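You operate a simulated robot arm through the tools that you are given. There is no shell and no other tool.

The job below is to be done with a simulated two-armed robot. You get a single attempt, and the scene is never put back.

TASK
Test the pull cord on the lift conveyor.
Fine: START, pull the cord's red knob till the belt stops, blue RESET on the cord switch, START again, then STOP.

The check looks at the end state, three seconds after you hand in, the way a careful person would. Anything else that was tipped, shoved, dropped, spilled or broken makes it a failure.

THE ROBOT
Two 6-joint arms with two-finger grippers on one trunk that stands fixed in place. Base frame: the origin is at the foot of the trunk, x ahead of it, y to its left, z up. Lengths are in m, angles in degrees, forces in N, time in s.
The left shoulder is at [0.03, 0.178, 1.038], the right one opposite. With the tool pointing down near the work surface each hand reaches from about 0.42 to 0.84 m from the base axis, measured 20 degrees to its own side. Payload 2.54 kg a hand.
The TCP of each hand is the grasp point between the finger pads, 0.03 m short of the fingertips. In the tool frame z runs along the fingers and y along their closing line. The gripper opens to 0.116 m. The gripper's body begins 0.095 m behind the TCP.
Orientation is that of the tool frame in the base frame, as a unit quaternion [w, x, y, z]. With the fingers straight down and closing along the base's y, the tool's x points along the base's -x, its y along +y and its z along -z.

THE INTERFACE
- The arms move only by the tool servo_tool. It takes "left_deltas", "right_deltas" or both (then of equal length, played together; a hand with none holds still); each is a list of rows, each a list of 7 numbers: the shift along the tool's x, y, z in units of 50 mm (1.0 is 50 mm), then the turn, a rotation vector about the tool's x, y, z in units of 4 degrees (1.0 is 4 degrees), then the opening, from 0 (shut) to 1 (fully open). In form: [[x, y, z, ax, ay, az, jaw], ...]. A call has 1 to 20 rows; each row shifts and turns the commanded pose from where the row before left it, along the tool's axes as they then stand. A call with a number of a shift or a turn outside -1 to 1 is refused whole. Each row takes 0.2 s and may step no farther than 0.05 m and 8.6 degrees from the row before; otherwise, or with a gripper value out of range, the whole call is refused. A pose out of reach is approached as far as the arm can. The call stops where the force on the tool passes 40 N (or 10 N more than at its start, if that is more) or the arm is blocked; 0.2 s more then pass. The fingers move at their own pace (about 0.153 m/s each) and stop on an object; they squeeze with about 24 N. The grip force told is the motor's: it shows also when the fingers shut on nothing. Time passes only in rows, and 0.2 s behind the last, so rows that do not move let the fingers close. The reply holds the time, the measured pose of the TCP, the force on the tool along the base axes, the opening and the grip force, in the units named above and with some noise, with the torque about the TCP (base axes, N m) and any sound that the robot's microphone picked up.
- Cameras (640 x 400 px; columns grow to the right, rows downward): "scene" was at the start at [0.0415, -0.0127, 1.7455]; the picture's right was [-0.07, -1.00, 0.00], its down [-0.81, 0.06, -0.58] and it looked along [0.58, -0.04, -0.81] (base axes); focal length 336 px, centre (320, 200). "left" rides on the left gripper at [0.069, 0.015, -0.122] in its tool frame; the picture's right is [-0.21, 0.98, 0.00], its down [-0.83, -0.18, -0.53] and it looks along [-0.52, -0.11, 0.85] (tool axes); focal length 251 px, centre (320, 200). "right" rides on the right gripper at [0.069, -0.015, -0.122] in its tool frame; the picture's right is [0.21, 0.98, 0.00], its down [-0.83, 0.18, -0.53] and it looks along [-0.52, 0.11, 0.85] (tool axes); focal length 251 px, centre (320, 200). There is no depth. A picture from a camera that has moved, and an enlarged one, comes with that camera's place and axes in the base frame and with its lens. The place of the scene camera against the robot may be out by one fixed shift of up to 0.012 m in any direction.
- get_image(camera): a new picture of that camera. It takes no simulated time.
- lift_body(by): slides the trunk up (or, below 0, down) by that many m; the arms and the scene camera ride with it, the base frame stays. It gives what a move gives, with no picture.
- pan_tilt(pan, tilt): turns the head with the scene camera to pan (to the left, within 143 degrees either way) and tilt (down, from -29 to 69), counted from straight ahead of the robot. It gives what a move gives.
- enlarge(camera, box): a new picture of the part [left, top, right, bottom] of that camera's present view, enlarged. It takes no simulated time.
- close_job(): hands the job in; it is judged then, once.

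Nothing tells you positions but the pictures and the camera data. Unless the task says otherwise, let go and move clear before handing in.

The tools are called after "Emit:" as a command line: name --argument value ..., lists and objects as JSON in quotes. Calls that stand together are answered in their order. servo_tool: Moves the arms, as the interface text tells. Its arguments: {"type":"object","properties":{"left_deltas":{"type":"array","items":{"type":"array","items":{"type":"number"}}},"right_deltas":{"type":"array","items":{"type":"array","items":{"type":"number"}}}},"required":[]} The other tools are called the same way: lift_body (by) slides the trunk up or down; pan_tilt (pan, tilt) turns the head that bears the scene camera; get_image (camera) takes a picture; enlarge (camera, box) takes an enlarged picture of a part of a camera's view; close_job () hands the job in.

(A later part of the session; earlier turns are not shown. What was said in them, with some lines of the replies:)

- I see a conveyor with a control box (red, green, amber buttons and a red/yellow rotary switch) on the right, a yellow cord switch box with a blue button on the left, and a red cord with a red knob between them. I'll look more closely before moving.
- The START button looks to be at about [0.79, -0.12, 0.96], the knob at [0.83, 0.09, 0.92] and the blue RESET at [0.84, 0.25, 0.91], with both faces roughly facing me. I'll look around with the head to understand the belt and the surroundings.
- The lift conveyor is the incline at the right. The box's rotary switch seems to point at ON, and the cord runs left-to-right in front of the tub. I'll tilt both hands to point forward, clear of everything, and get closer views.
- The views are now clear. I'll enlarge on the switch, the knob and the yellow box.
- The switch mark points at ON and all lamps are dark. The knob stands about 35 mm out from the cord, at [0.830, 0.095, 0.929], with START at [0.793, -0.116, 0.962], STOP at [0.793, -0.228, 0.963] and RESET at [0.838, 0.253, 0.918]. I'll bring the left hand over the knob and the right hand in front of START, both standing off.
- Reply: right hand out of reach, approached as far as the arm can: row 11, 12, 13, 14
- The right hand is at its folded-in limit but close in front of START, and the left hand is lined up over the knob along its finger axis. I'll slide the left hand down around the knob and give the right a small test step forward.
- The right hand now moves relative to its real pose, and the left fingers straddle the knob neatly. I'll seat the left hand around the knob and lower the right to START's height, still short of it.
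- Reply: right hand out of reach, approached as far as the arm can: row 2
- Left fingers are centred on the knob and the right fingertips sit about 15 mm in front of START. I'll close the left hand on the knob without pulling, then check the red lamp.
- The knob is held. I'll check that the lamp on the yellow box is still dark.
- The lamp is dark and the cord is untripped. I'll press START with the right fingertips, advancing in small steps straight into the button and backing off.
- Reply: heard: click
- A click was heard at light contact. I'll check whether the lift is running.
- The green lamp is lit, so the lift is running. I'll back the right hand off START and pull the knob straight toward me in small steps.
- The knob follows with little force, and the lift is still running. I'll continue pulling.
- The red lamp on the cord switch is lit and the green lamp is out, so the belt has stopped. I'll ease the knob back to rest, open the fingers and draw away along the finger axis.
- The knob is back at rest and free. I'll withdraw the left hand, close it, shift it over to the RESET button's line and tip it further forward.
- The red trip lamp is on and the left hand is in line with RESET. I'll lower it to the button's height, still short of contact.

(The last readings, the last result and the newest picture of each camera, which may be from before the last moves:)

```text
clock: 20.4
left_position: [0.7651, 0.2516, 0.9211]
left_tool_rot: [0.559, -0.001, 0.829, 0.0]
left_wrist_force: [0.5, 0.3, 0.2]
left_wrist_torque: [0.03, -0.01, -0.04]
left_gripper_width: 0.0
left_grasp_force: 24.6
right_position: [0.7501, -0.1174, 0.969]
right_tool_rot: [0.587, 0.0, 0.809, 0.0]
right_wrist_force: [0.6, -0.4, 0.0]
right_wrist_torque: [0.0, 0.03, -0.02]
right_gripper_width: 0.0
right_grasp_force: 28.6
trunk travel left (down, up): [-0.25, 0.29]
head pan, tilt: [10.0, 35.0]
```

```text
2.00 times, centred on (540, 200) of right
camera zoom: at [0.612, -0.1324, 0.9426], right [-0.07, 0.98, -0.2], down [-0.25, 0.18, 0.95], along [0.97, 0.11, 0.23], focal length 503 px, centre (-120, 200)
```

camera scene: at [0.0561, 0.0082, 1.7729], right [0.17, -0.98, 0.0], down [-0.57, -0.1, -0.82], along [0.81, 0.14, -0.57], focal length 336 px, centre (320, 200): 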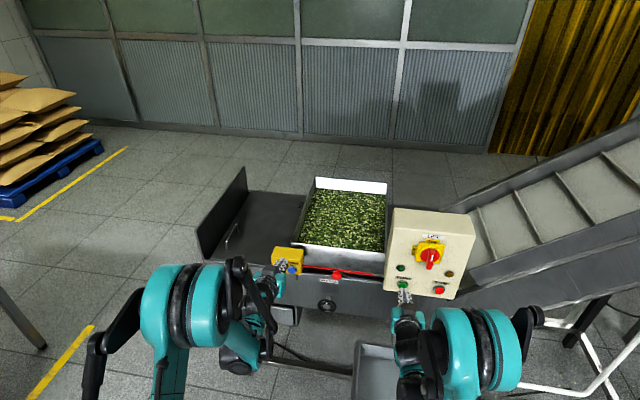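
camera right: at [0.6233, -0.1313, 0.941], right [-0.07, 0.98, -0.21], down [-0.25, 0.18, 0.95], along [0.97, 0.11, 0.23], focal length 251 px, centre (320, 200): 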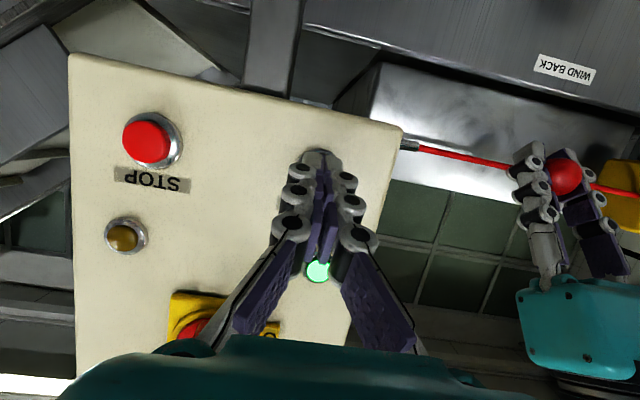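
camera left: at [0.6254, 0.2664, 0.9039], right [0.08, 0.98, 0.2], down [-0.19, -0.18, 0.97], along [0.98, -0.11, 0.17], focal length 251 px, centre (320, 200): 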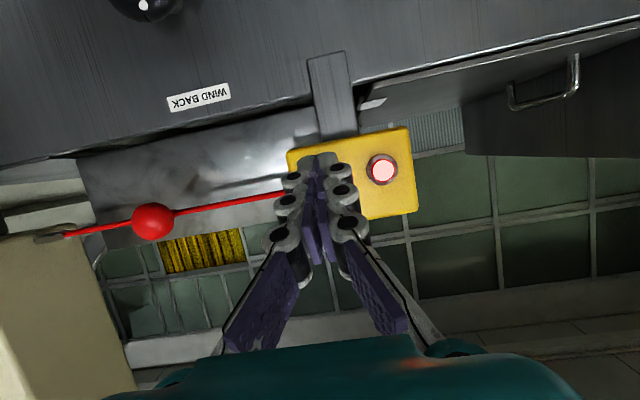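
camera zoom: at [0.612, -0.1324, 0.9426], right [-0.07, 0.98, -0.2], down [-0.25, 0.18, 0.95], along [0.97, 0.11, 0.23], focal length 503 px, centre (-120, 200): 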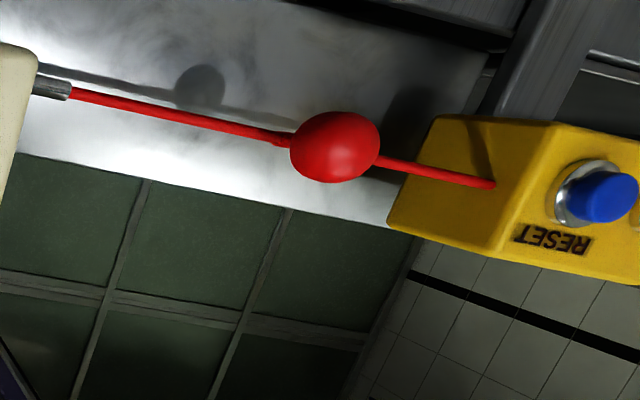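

The left fingertips are just below and in front of the blue cap; I take the cap centre as [0.838, 0.2545, 0.919]. I'll trim the aim slightly up and left and close most of the gap.

Emit:
servo_tool --left_deltas '[[-0.13, 0.06, -0.052, 0, 0, 0, 0], [-0.0375, 0, 0.0927, 0, 0, 0, 0], [-0.0375, 0, 0.0927, 0, 0, 0, 0], [-0.0375, 0, 0.0927, 0, 0, 0, 0], [-0.0375, 0, 0.0927, 0, 0, 0, 0], [-0.0375, 0, 0.0927, 0, 0, 0, 0]]'

Emit:
enlarge --camera "scene" --box '[230, 220, 350, 320]'

Emit:
enlarge --camera "left" --box '[240, 100, 440, 260]'

Emit:
enlarge --camera "right" --box '[540, 100, 640, 200]'

```text
clock: 21.8
left_position: [0.7912, 0.2538, 0.9323]
left_tool_rot: [0.559, 0.0, 0.829, 0.0]
left_wrist_force: [0.6, -0.6, 0.6]
left_wrist_torque: [0.02, -0.01, -0.01]
left_gripper_width: 0.0
left_grasp_force: 23.9
right_position: [0.7481, -0.1165, 0.9693]
right_tool_rot: [0.587, 0.001, 0.809, -0.001]
right_wrist_force: [-0.1, 0.5, 0.2]
right_wrist_torque: [-0.01, -0.01, 0.03]
right_gripper_width: 0.0
right_grasp_force: 29.2
trunk travel left (down, up): [-0.25, 0.29]
head pan, tilt: [10.0, 35.0]
```

```text
4.00 times, centred on (290, 270) of scene
camera zoom: at [0.0559, 0.008, 1.7729], right [0.17, -0.98, 0.0], down [-0.57, -0.1, -0.82], along [0.81, 0.14, -0.57], focal length 1345 px, centre (440, -80)
```

zoom: 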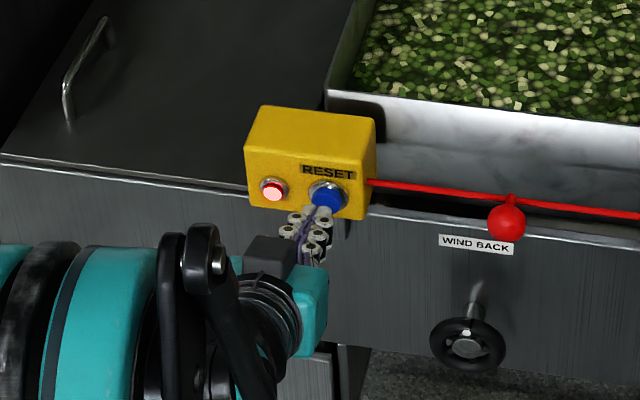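

```text
2.50 times, centred on (340, 180) of left
camera zoom: at [0.6505, 0.2679, 0.9125], right [0.08, 0.98, 0.2], down [-0.19, -0.18, 0.97], along [0.98, -0.11, 0.17], focal length 629 px, centre (270, 250)
```

zoom: 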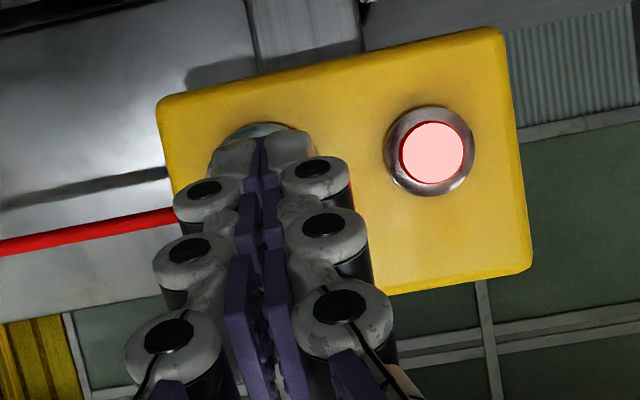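

```text
4.00 times, centred on (590, 150) of right
camera zoom: at [0.6115, -0.1325, 0.9429], right [-0.07, 0.98, -0.2], down [-0.25, 0.18, 0.95], along [0.97, 0.11, 0.23], focal length 1006 px, centre (-760, 400)
```

zoom: 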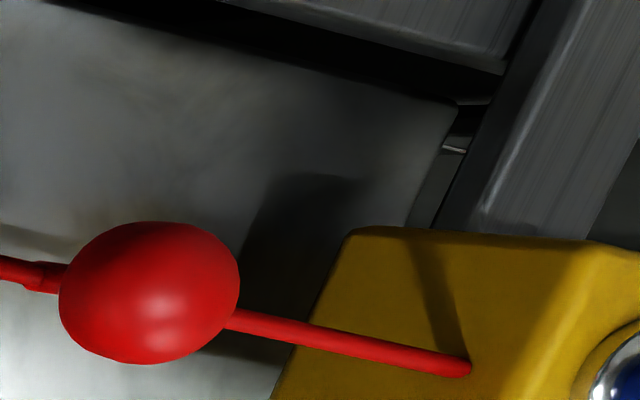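

The tip is lined up with the blue cap. I'll advance in 3 mm steps until the click.

Emit:
servo_tool --left_deltas '[[-0.0225, 0, 0.0556, 0, 0, 0, 0], [-0.0225, 0, 0.0556, 0, 0, 0, 0], [-0.0225, 0, 0.0556, 0, 0, 0, 0], [-0.0225, 0, 0.0556, 0, 0, 0, 0]]'

Emit:
enlarge --camera "scene" --box '[230, 220, 350, 320]'

```text
clock: 22.8
left_position: [0.8004, 0.2547, 0.9317]
left_tool_rot: [0.559, 0.001, 0.829, -0.001]
left_wrist_force: [-3.0, 0.1, -1.6]
left_wrist_torque: [0.02, 0.04, 0.0]
left_gripper_width: 0.0061
left_grasp_force: 28.7
right_position: [0.7476, -0.1163, 0.9705]
right_tool_rot: [0.587, 0.0, 0.809, 0.0]
right_wrist_force: [0.0, -0.4, -0.5]
right_wrist_torque: [0.01, 0.03, 0.03]
right_gripper_width: 0.0
right_grasp_force: 28.9
trunk travel left (down, up): [-0.25, 0.29]
head pan, tilt: [10.0, 35.0]
heard: click
```

```text
4.00 times, centred on (290, 270) of scene
camera zoom: at [0.0554, 0.0082, 1.7729], right [0.17, -0.98, 0.0], down [-0.56, -0.1, -0.82], along [0.81, 0.14, -0.57], focal length 1345 px, centre (440, -80)
```

zoom: 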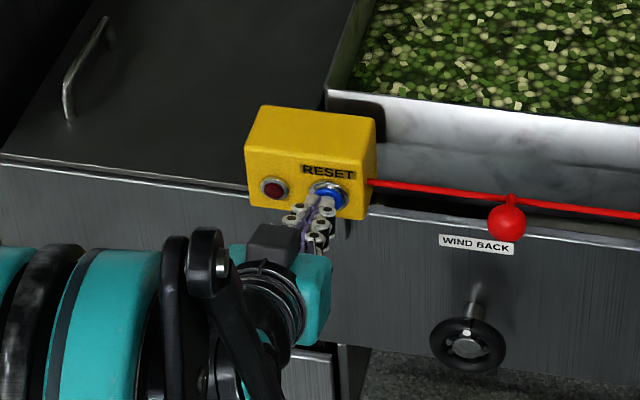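

The blue RESET clicked and the red lamp went out. I'll withdraw the left hand clear of the switch.

Emit:
servo_tool --left_deltas '[[0.0375, 0, -0.0927, 0, 0, 0, 0], [0.0375, 0, -0.0927, 0, 0, 0, 0], [0.0375, 0, -0.0927, 0, 0, 0, 0], [0.0375, 0, -0.0927, 0, 0, 0, 0], [0.0375, 0, -0.0927, 0, 0, 0, 0], [0.0375, 0, -0.0927, 0, 0, 0, 0], [-0.4, 0, -0.2, 0, 0, 0, 0], [-0.5, 0, -0.3, 0, 0, 0, 0], [-0.5, 0, -0.3, 0, 0, 0, 0], [-0.5, 0, -0.3, 0, 0, 0, 0]]'

Emit:
enlarge --camera "scene" --box '[230, 210, 480, 320]'

Emit:
get_image --camera "right"

```text
clock: 25.0
left_position: [0.7561, 0.2522, 1.041]
left_tool_rot: [0.559, 0.001, 0.829, -0.001]
left_wrist_force: [0.6, 0.0, 0.6]
left_wrist_torque: [-0.01, 0.0, 0.01]
left_gripper_width: 0.0
left_grasp_force: 28.1
right_position: [0.7476, -0.1173, 0.97]
right_tool_rot: [0.588, 0.001, 0.809, -0.001]
right_wrist_force: [-0.4, 0.2, 0.4]
right_wrist_torque: [0.01, -0.02, -0.01]
right_gripper_width: 0.0
right_grasp_force: 28.8
trunk travel left (down, up): [-0.25, 0.29]
head pan, tilt: [10.0, 35.0]
```

```text
2.56 times, centred on (355, 265) of scene
camera zoom: at [0.0545, 0.0077, 1.773], right [0.17, -0.98, 0.0], down [-0.56, -0.1, -0.82], along [0.81, 0.14, -0.57], focal length 861 px, centre (230, 34)
```

zoom: 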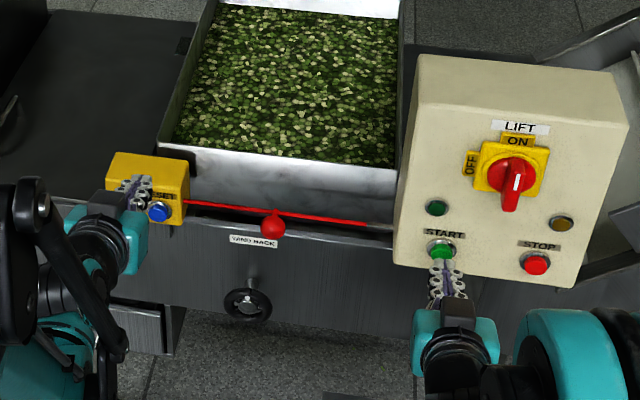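

```text
taken
camera right: at [0.6108, -0.1326, 0.9434], right [-0.07, 0.98, -0.2], down [-0.25, 0.18, 0.95], along [0.97, 0.11, 0.23], focal length 251 px, centre (320, 200)
```

right: 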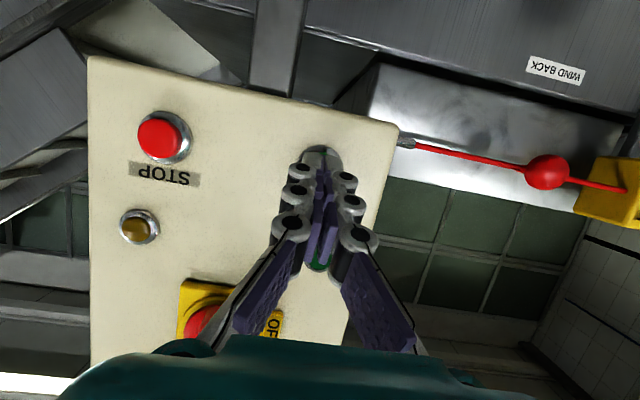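

Everything is reset and all lamps I can see are dark. I'll press START again as before.

Emit:
servo_tool --right_deltas '[[-0.025, 0.02, 0.076, 0, 0, 0, 0], [-0.025, 0, 0.076, 0, 0, 0, 0], [-0.025, 0, 0.076, 0, 0, 0, 0]]'

Emit:
enlarge --camera "scene" --box '[230, 210, 480, 320]'

```text
clock: 25.8
left_position: [0.7568, 0.2509, 1.0405]
left_tool_rot: [0.559, -0.001, 0.829, 0.001]
left_wrist_force: [0.3, 0.0, -0.6]
left_wrist_torque: [-0.01, -0.03, -0.01]
left_gripper_width: 0.0003
left_grasp_force: 28.8
right_position: [0.7591, -0.1152, 0.9699]
right_tool_rot: [0.587, 0.0, 0.81, 0.0]
right_wrist_force: [-0.7, -0.3, 0.4]
right_wrist_torque: [0.01, 0.04, -0.03]
right_gripper_width: 0.0061
right_grasp_force: 29.1
trunk travel left (down, up): [-0.25, 0.29]
head pan, tilt: [10.0, 35.0]
heard: click
```

```text
2.56 times, centred on (355, 265) of scene
camera zoom: at [0.0554, 0.008, 1.7729], right [0.17, -0.98, 0.0], down [-0.56, -0.1, -0.82], along [0.81, 0.14, -0.57], focal length 861 px, centre (230, 34)
```

zoom: 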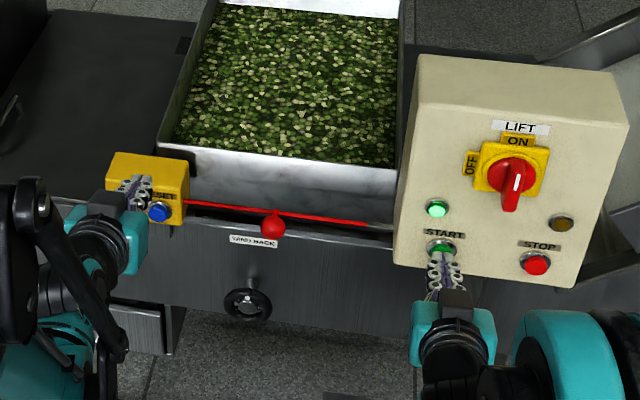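

The green lamp is on again, so START took. I'll back off and move the right hand across to STOP.

Emit:
servo_tool --right_deltas '[[0.03, 0, -0.1, 0, 0, 0, 0], [0.03, 0, -0.1, 0, 0, 0, 0], [0, -0.75, 0, 0, 0, 0, 0], [0, -0.75, 0, 0, 0, 0, 0], [0, -0.75, 0, 0, 0, 0, 0]]'

Emit:
enlarge --camera "scene" --box '[230, 210, 480, 320]'

Emit:
get_image --camera "right"

```text
clock: 27.0
left_position: [0.757, 0.2521, 1.0416]
left_tool_rot: [0.559, 0.0, 0.829, 0.0]
left_wrist_force: [0.0, 0.1, 0.3]
left_wrist_torque: [0.02, 0.02, 0.06]
left_gripper_width: 0.0
left_grasp_force: 28.3
right_position: [0.7511, -0.2286, 0.9699]
right_tool_rot: [0.588, 0.0, 0.809, 0.001]
right_wrist_force: [0.5, -1.1, 0.4]
right_wrist_torque: [0.03, -0.03, 0.0]
right_gripper_width: 0.0
right_grasp_force: 28.3
trunk travel left (down, up): [-0.25, 0.29]
head pan, tilt: [10.0, 35.0]
```

```text
2.56 times, centred on (355, 265) of scene
camera zoom: at [0.0559, 0.0061, 1.7729], right [0.17, -0.98, 0.0], down [-0.57, -0.1, -0.82], along [0.81, 0.14, -0.57], focal length 861 px, centre (230, 34)
```

zoom: 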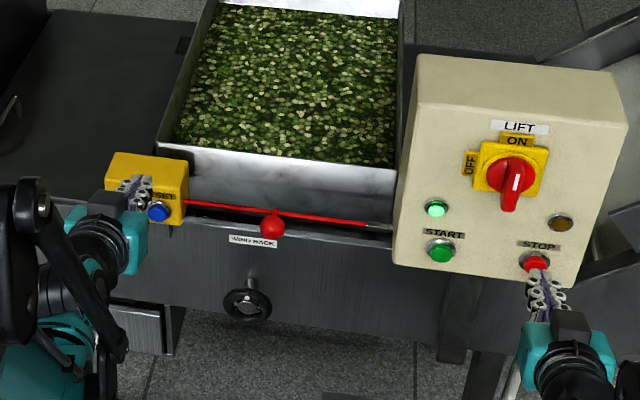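

```text
taken
camera right: at [0.6153, -0.2439, 0.9425], right [-0.07, 0.98, -0.2], down [-0.25, 0.18, 0.95], along [0.97, 0.11, 0.23], focal length 251 px, centre (320, 200)
```

right: 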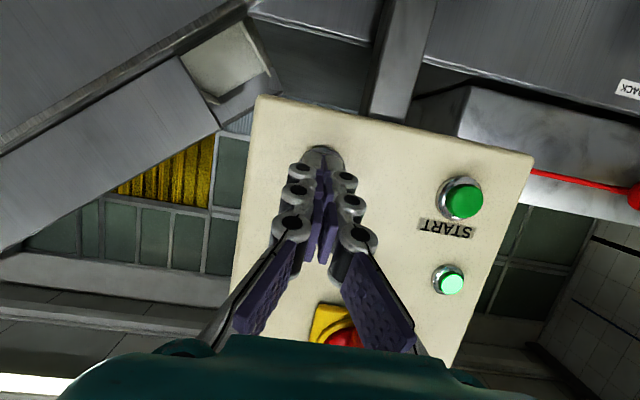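

The right fingertips are squarely in front of STOP and the lift is still running. I'll press STOP.

Emit:
servo_tool --right_deltas '[[-0.025, 0, 0.076, 0, 0, 0, 0], [-0.025, 0, 0.076, 0, 0, 0, 0], [-0.013, 0, 0.038, 0, 0, 0, 0]]'

Emit:
enlarge --camera "scene" --box '[230, 210, 480, 320]'

```text
clock: 27.8
left_position: [0.7561, 0.2517, 1.0401]
left_tool_rot: [0.559, 0.0, 0.829, 0.0]
left_wrist_force: [0.4, -0.4, -0.3]
left_wrist_torque: [-0.01, 0.02, 0.03]
left_gripper_width: 0.0
left_grasp_force: 28.6
right_position: [0.7597, -0.2272, 0.9691]
right_tool_rot: [0.588, 0.001, 0.809, -0.001]
right_wrist_force: [-1.0, -0.9, 0.6]
right_wrist_torque: [-0.01, -0.01, -0.01]
right_gripper_width: 0.006
right_grasp_force: 28.7
trunk travel left (down, up): [-0.25, 0.29]
head pan, tilt: [10.0, 35.0]
heard: click
```

```text
2.56 times, centred on (355, 265) of scene
camera zoom: at [0.0553, 0.0079, 1.7729], right [0.17, -0.98, 0.0], down [-0.56, -0.1, -0.82], along [0.81, 0.14, -0.57], focal length 861 px, centre (230, 34)
```

zoom: 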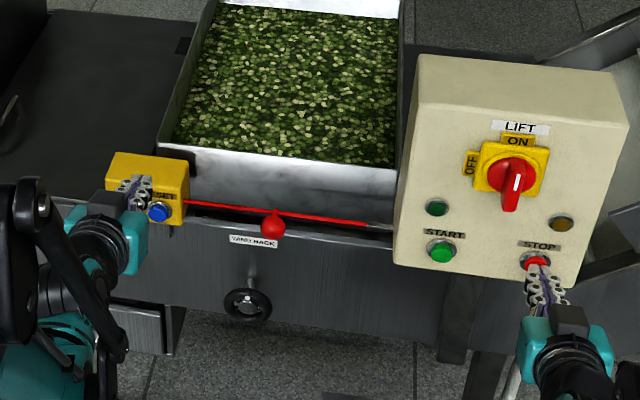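

STOP clicked and the green lamp is out. I'll draw both hands back and up, well clear.

Emit:
servo_tool --left_deltas '[[0.075, 0, -0.185, 0, 0, 0, 0], [0, 0, 0, 0, 0, 0, 0], [0, 0, 0, 0, 1, 0, 0], [0, 0, 0, 0, 1, 0, 0], [0, 0, 0, 0, 1, 0, 0], [0, 0, 0, 0, 1, 0, 0], [0, 0, 0, 0, 1, 0, 0], [0, 0, 0, 0, 1, 0, 0], [0, 0, 0, 0, 1, 0, 0], [0, 0, 0, 0, 0, 0, 0], [0.4, 0, -0.386, 0, 0, 0, 0], [0.4, 0, -0.386, 0, 0, 0, 0], [0.4, 0, -0.386, 0, 0, 0, 0], [0.4, 0, -0.386, 0, 0, 0, 0]]' --right_deltas '[[0.03, 0, -0.1, 0, 0, 0, 0], [0.03, 0, -0.1, 0, 0, 0, 0], [0, 0, 0, 0, 1, 0, 0], [0, 0, 0, 0, 1, 0, 0], [0, 0, 0, 0, 1, 0, 0], [0, 0, 0, 0, 1, 0, 0], [0, 0, 0, 0, 1, 0, 0], [0, 0, 0, 0, 1, 0, 0], [0, 0, 0, 0, 1, 0, 0], [0, 0, 0, 0, 1, 0, 0], [0.46, 0, -0.386, 0, 0, 0, 0], [0.46, 0, -0.386, 0, 0, 0, 0], [0.46, 0, -0.386, 0, 0, 0, 0], [0.46, 0, -0.386, 0, 0, 0, 0]]'

Emit:
get_image --camera "scene"

Emit:
enlarge --camera "scene" --box '[250, 210, 480, 310]'

```text
clock: 30.8
left_position: [0.6377, 0.2547, 1.0479]
left_tool_rot: [0.342, 0.0, 0.94, 0.0]
left_wrist_force: [-0.2, -0.5, -1.0]
left_wrist_torque: [0.0, -0.02, 0.0]
left_gripper_width: 0.0
left_grasp_force: 28.3
right_position: [0.6279, -0.2261, 0.9706]
right_tool_rot: [0.342, 0.0, 0.94, -0.001]
right_wrist_force: [0.0, 0.4, 0.9]
right_wrist_torque: [0.0, 0.01, 0.0]
right_gripper_width: 0.0
right_grasp_force: 28.7
trunk travel left (down, up): [-0.25, 0.29]
head pan, tilt: [10.0, 35.0]
```

```text
taken
camera scene: at [0.0535, 0.008, 1.773], right [0.17, -0.98, 0.0], down [-0.56, -0.1, -0.82], along [0.81, 0.14, -0.57], focal length 336 px, centre (320, 200)
```

scene: 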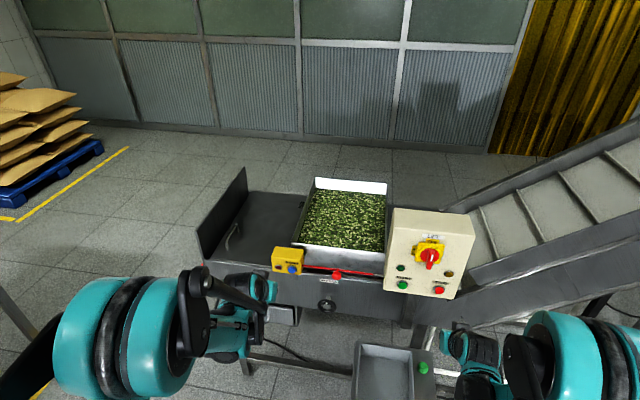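

```text
2.78 times, centred on (365, 260) of scene
camera zoom: at [0.0535, 0.008, 1.773], right [0.17, -0.98, 0.0], down [-0.56, -0.1, -0.82], along [0.81, 0.14, -0.57], focal length 936 px, centre (195, 33)
```

zoom: 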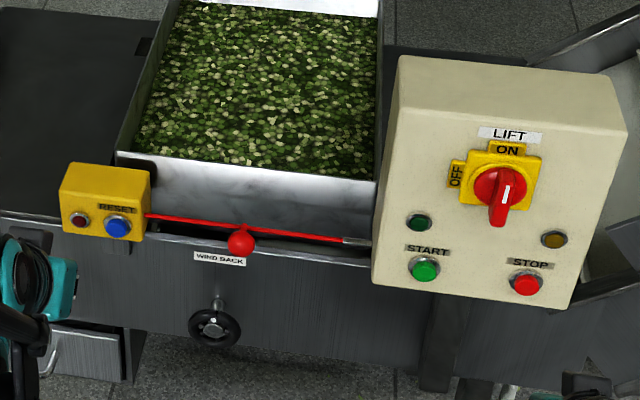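

All lamps are dark, the knob is at rest and the hands are clear. I'll check that the belt really stands still by comparing two views a moment apart.

Emit:
pan_tilt --pan -25 --tilt 33

Emit:
get_image --camera "scene"

Emit:
servo_tool --right_deltas '[[-0.3, 0, -0.36, 0, 0, 0, 0], [-0.3, 0, -0.36, 0, 0, 0, 0], [-0.3, 0, -0.36, 0, 0, 0, 0], [0, 0, 0, 0, 0, 0, 0]]'

Emit:
get_image --camera "scene"

```text
clock: 31.8
left_position: [0.6401, 0.2541, 1.0466]
left_tool_rot: [0.342, 0.0, 0.94, 0.0]
left_wrist_force: [-0.2, -0.2, 1.6]
left_wrist_torque: [0.0, 0.02, -0.02]
left_gripper_width: 0.0
left_grasp_force: 28.5
right_position: [0.6297, -0.2264, 0.9712]
right_tool_rot: [0.341, 0.0, 0.94, 0.0]
right_wrist_force: [-1.0, -0.1, 0.6]
right_wrist_torque: [0.01, 0.0, 0.0]
right_gripper_width: 0.0
right_grasp_force: 28.5
trunk travel left (down, up): [-0.25, 0.29]
head pan, tilt: [-25.0, 33.0]
```

```text
taken
camera scene: at [0.0499, -0.0449, 1.776], right [-0.42, -0.91, 0.0], down [-0.49, 0.23, -0.84], along [0.76, -0.35, -0.54], focal length 336 px, centre (320, 200)
```

scene: 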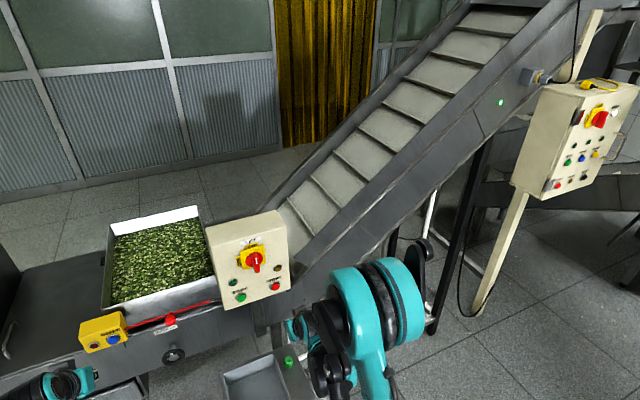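

```text
clock: 32.8
left_position: [0.6403, 0.2546, 1.0463]
left_tool_rot: [0.342, -0.001, 0.94, 0.0]
left_wrist_force: [0.1, -0.2, -0.6]
left_wrist_torque: [0.01, -0.01, -0.03]
left_gripper_width: 0.0001
left_grasp_force: 28.7
right_position: [0.6312, -0.2253, 1.0396]
right_tool_rot: [0.343, -0.001, 0.94, 0.0]
right_wrist_force: [-1.1, 0.2, -0.6]
right_wrist_torque: [0.02, -0.01, 0.04]
right_gripper_width: 0.0
right_grasp_force: 28.0
trunk travel left (down, up): [-0.25, 0.29]
head pan, tilt: [-25.0, 33.0]
```

```text
taken
camera scene: at [0.0504, -0.0452, 1.7759], right [-0.42, -0.91, 0.0], down [-0.49, 0.23, -0.84], along [0.76, -0.35, -0.55], focal length 336 px, centre (320, 200)
```

scene: 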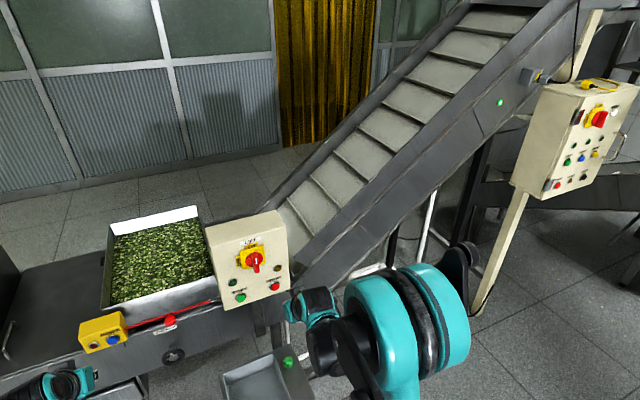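

The flights stand in the same place in both views, so the belt is stopped. The cord switch is reset with its lamp dark, nothing else has moved, and both hands are clear, so I'm handing in.

Emit:
close_job

```text
The job is handed in.
```

The pull cord works. I ran the full sequence, and the lift is now stopped with the cord switch reset.

| Step | What I saw |
|---|---|
| START | Click, and the green lamp came on |
| Pull the red knob | At about 35 mm of pull, the green lamp went out and the red lamp on the cord switch came on |
| Blue RESET | Click, and the red lamp went out; the lift did not restart by itself |
| START again | Click, and the green lamp came on |
| STOP | Click, and the green lamp went out |

I judged running and stopping during the test by the lamps. I checked the belt itself only at the end: two views one second apart showed it standing still.

I eased the knob back to rest before letting go. Nothing else looked disturbed, and both hands were clear of the conveyor when I handed in.
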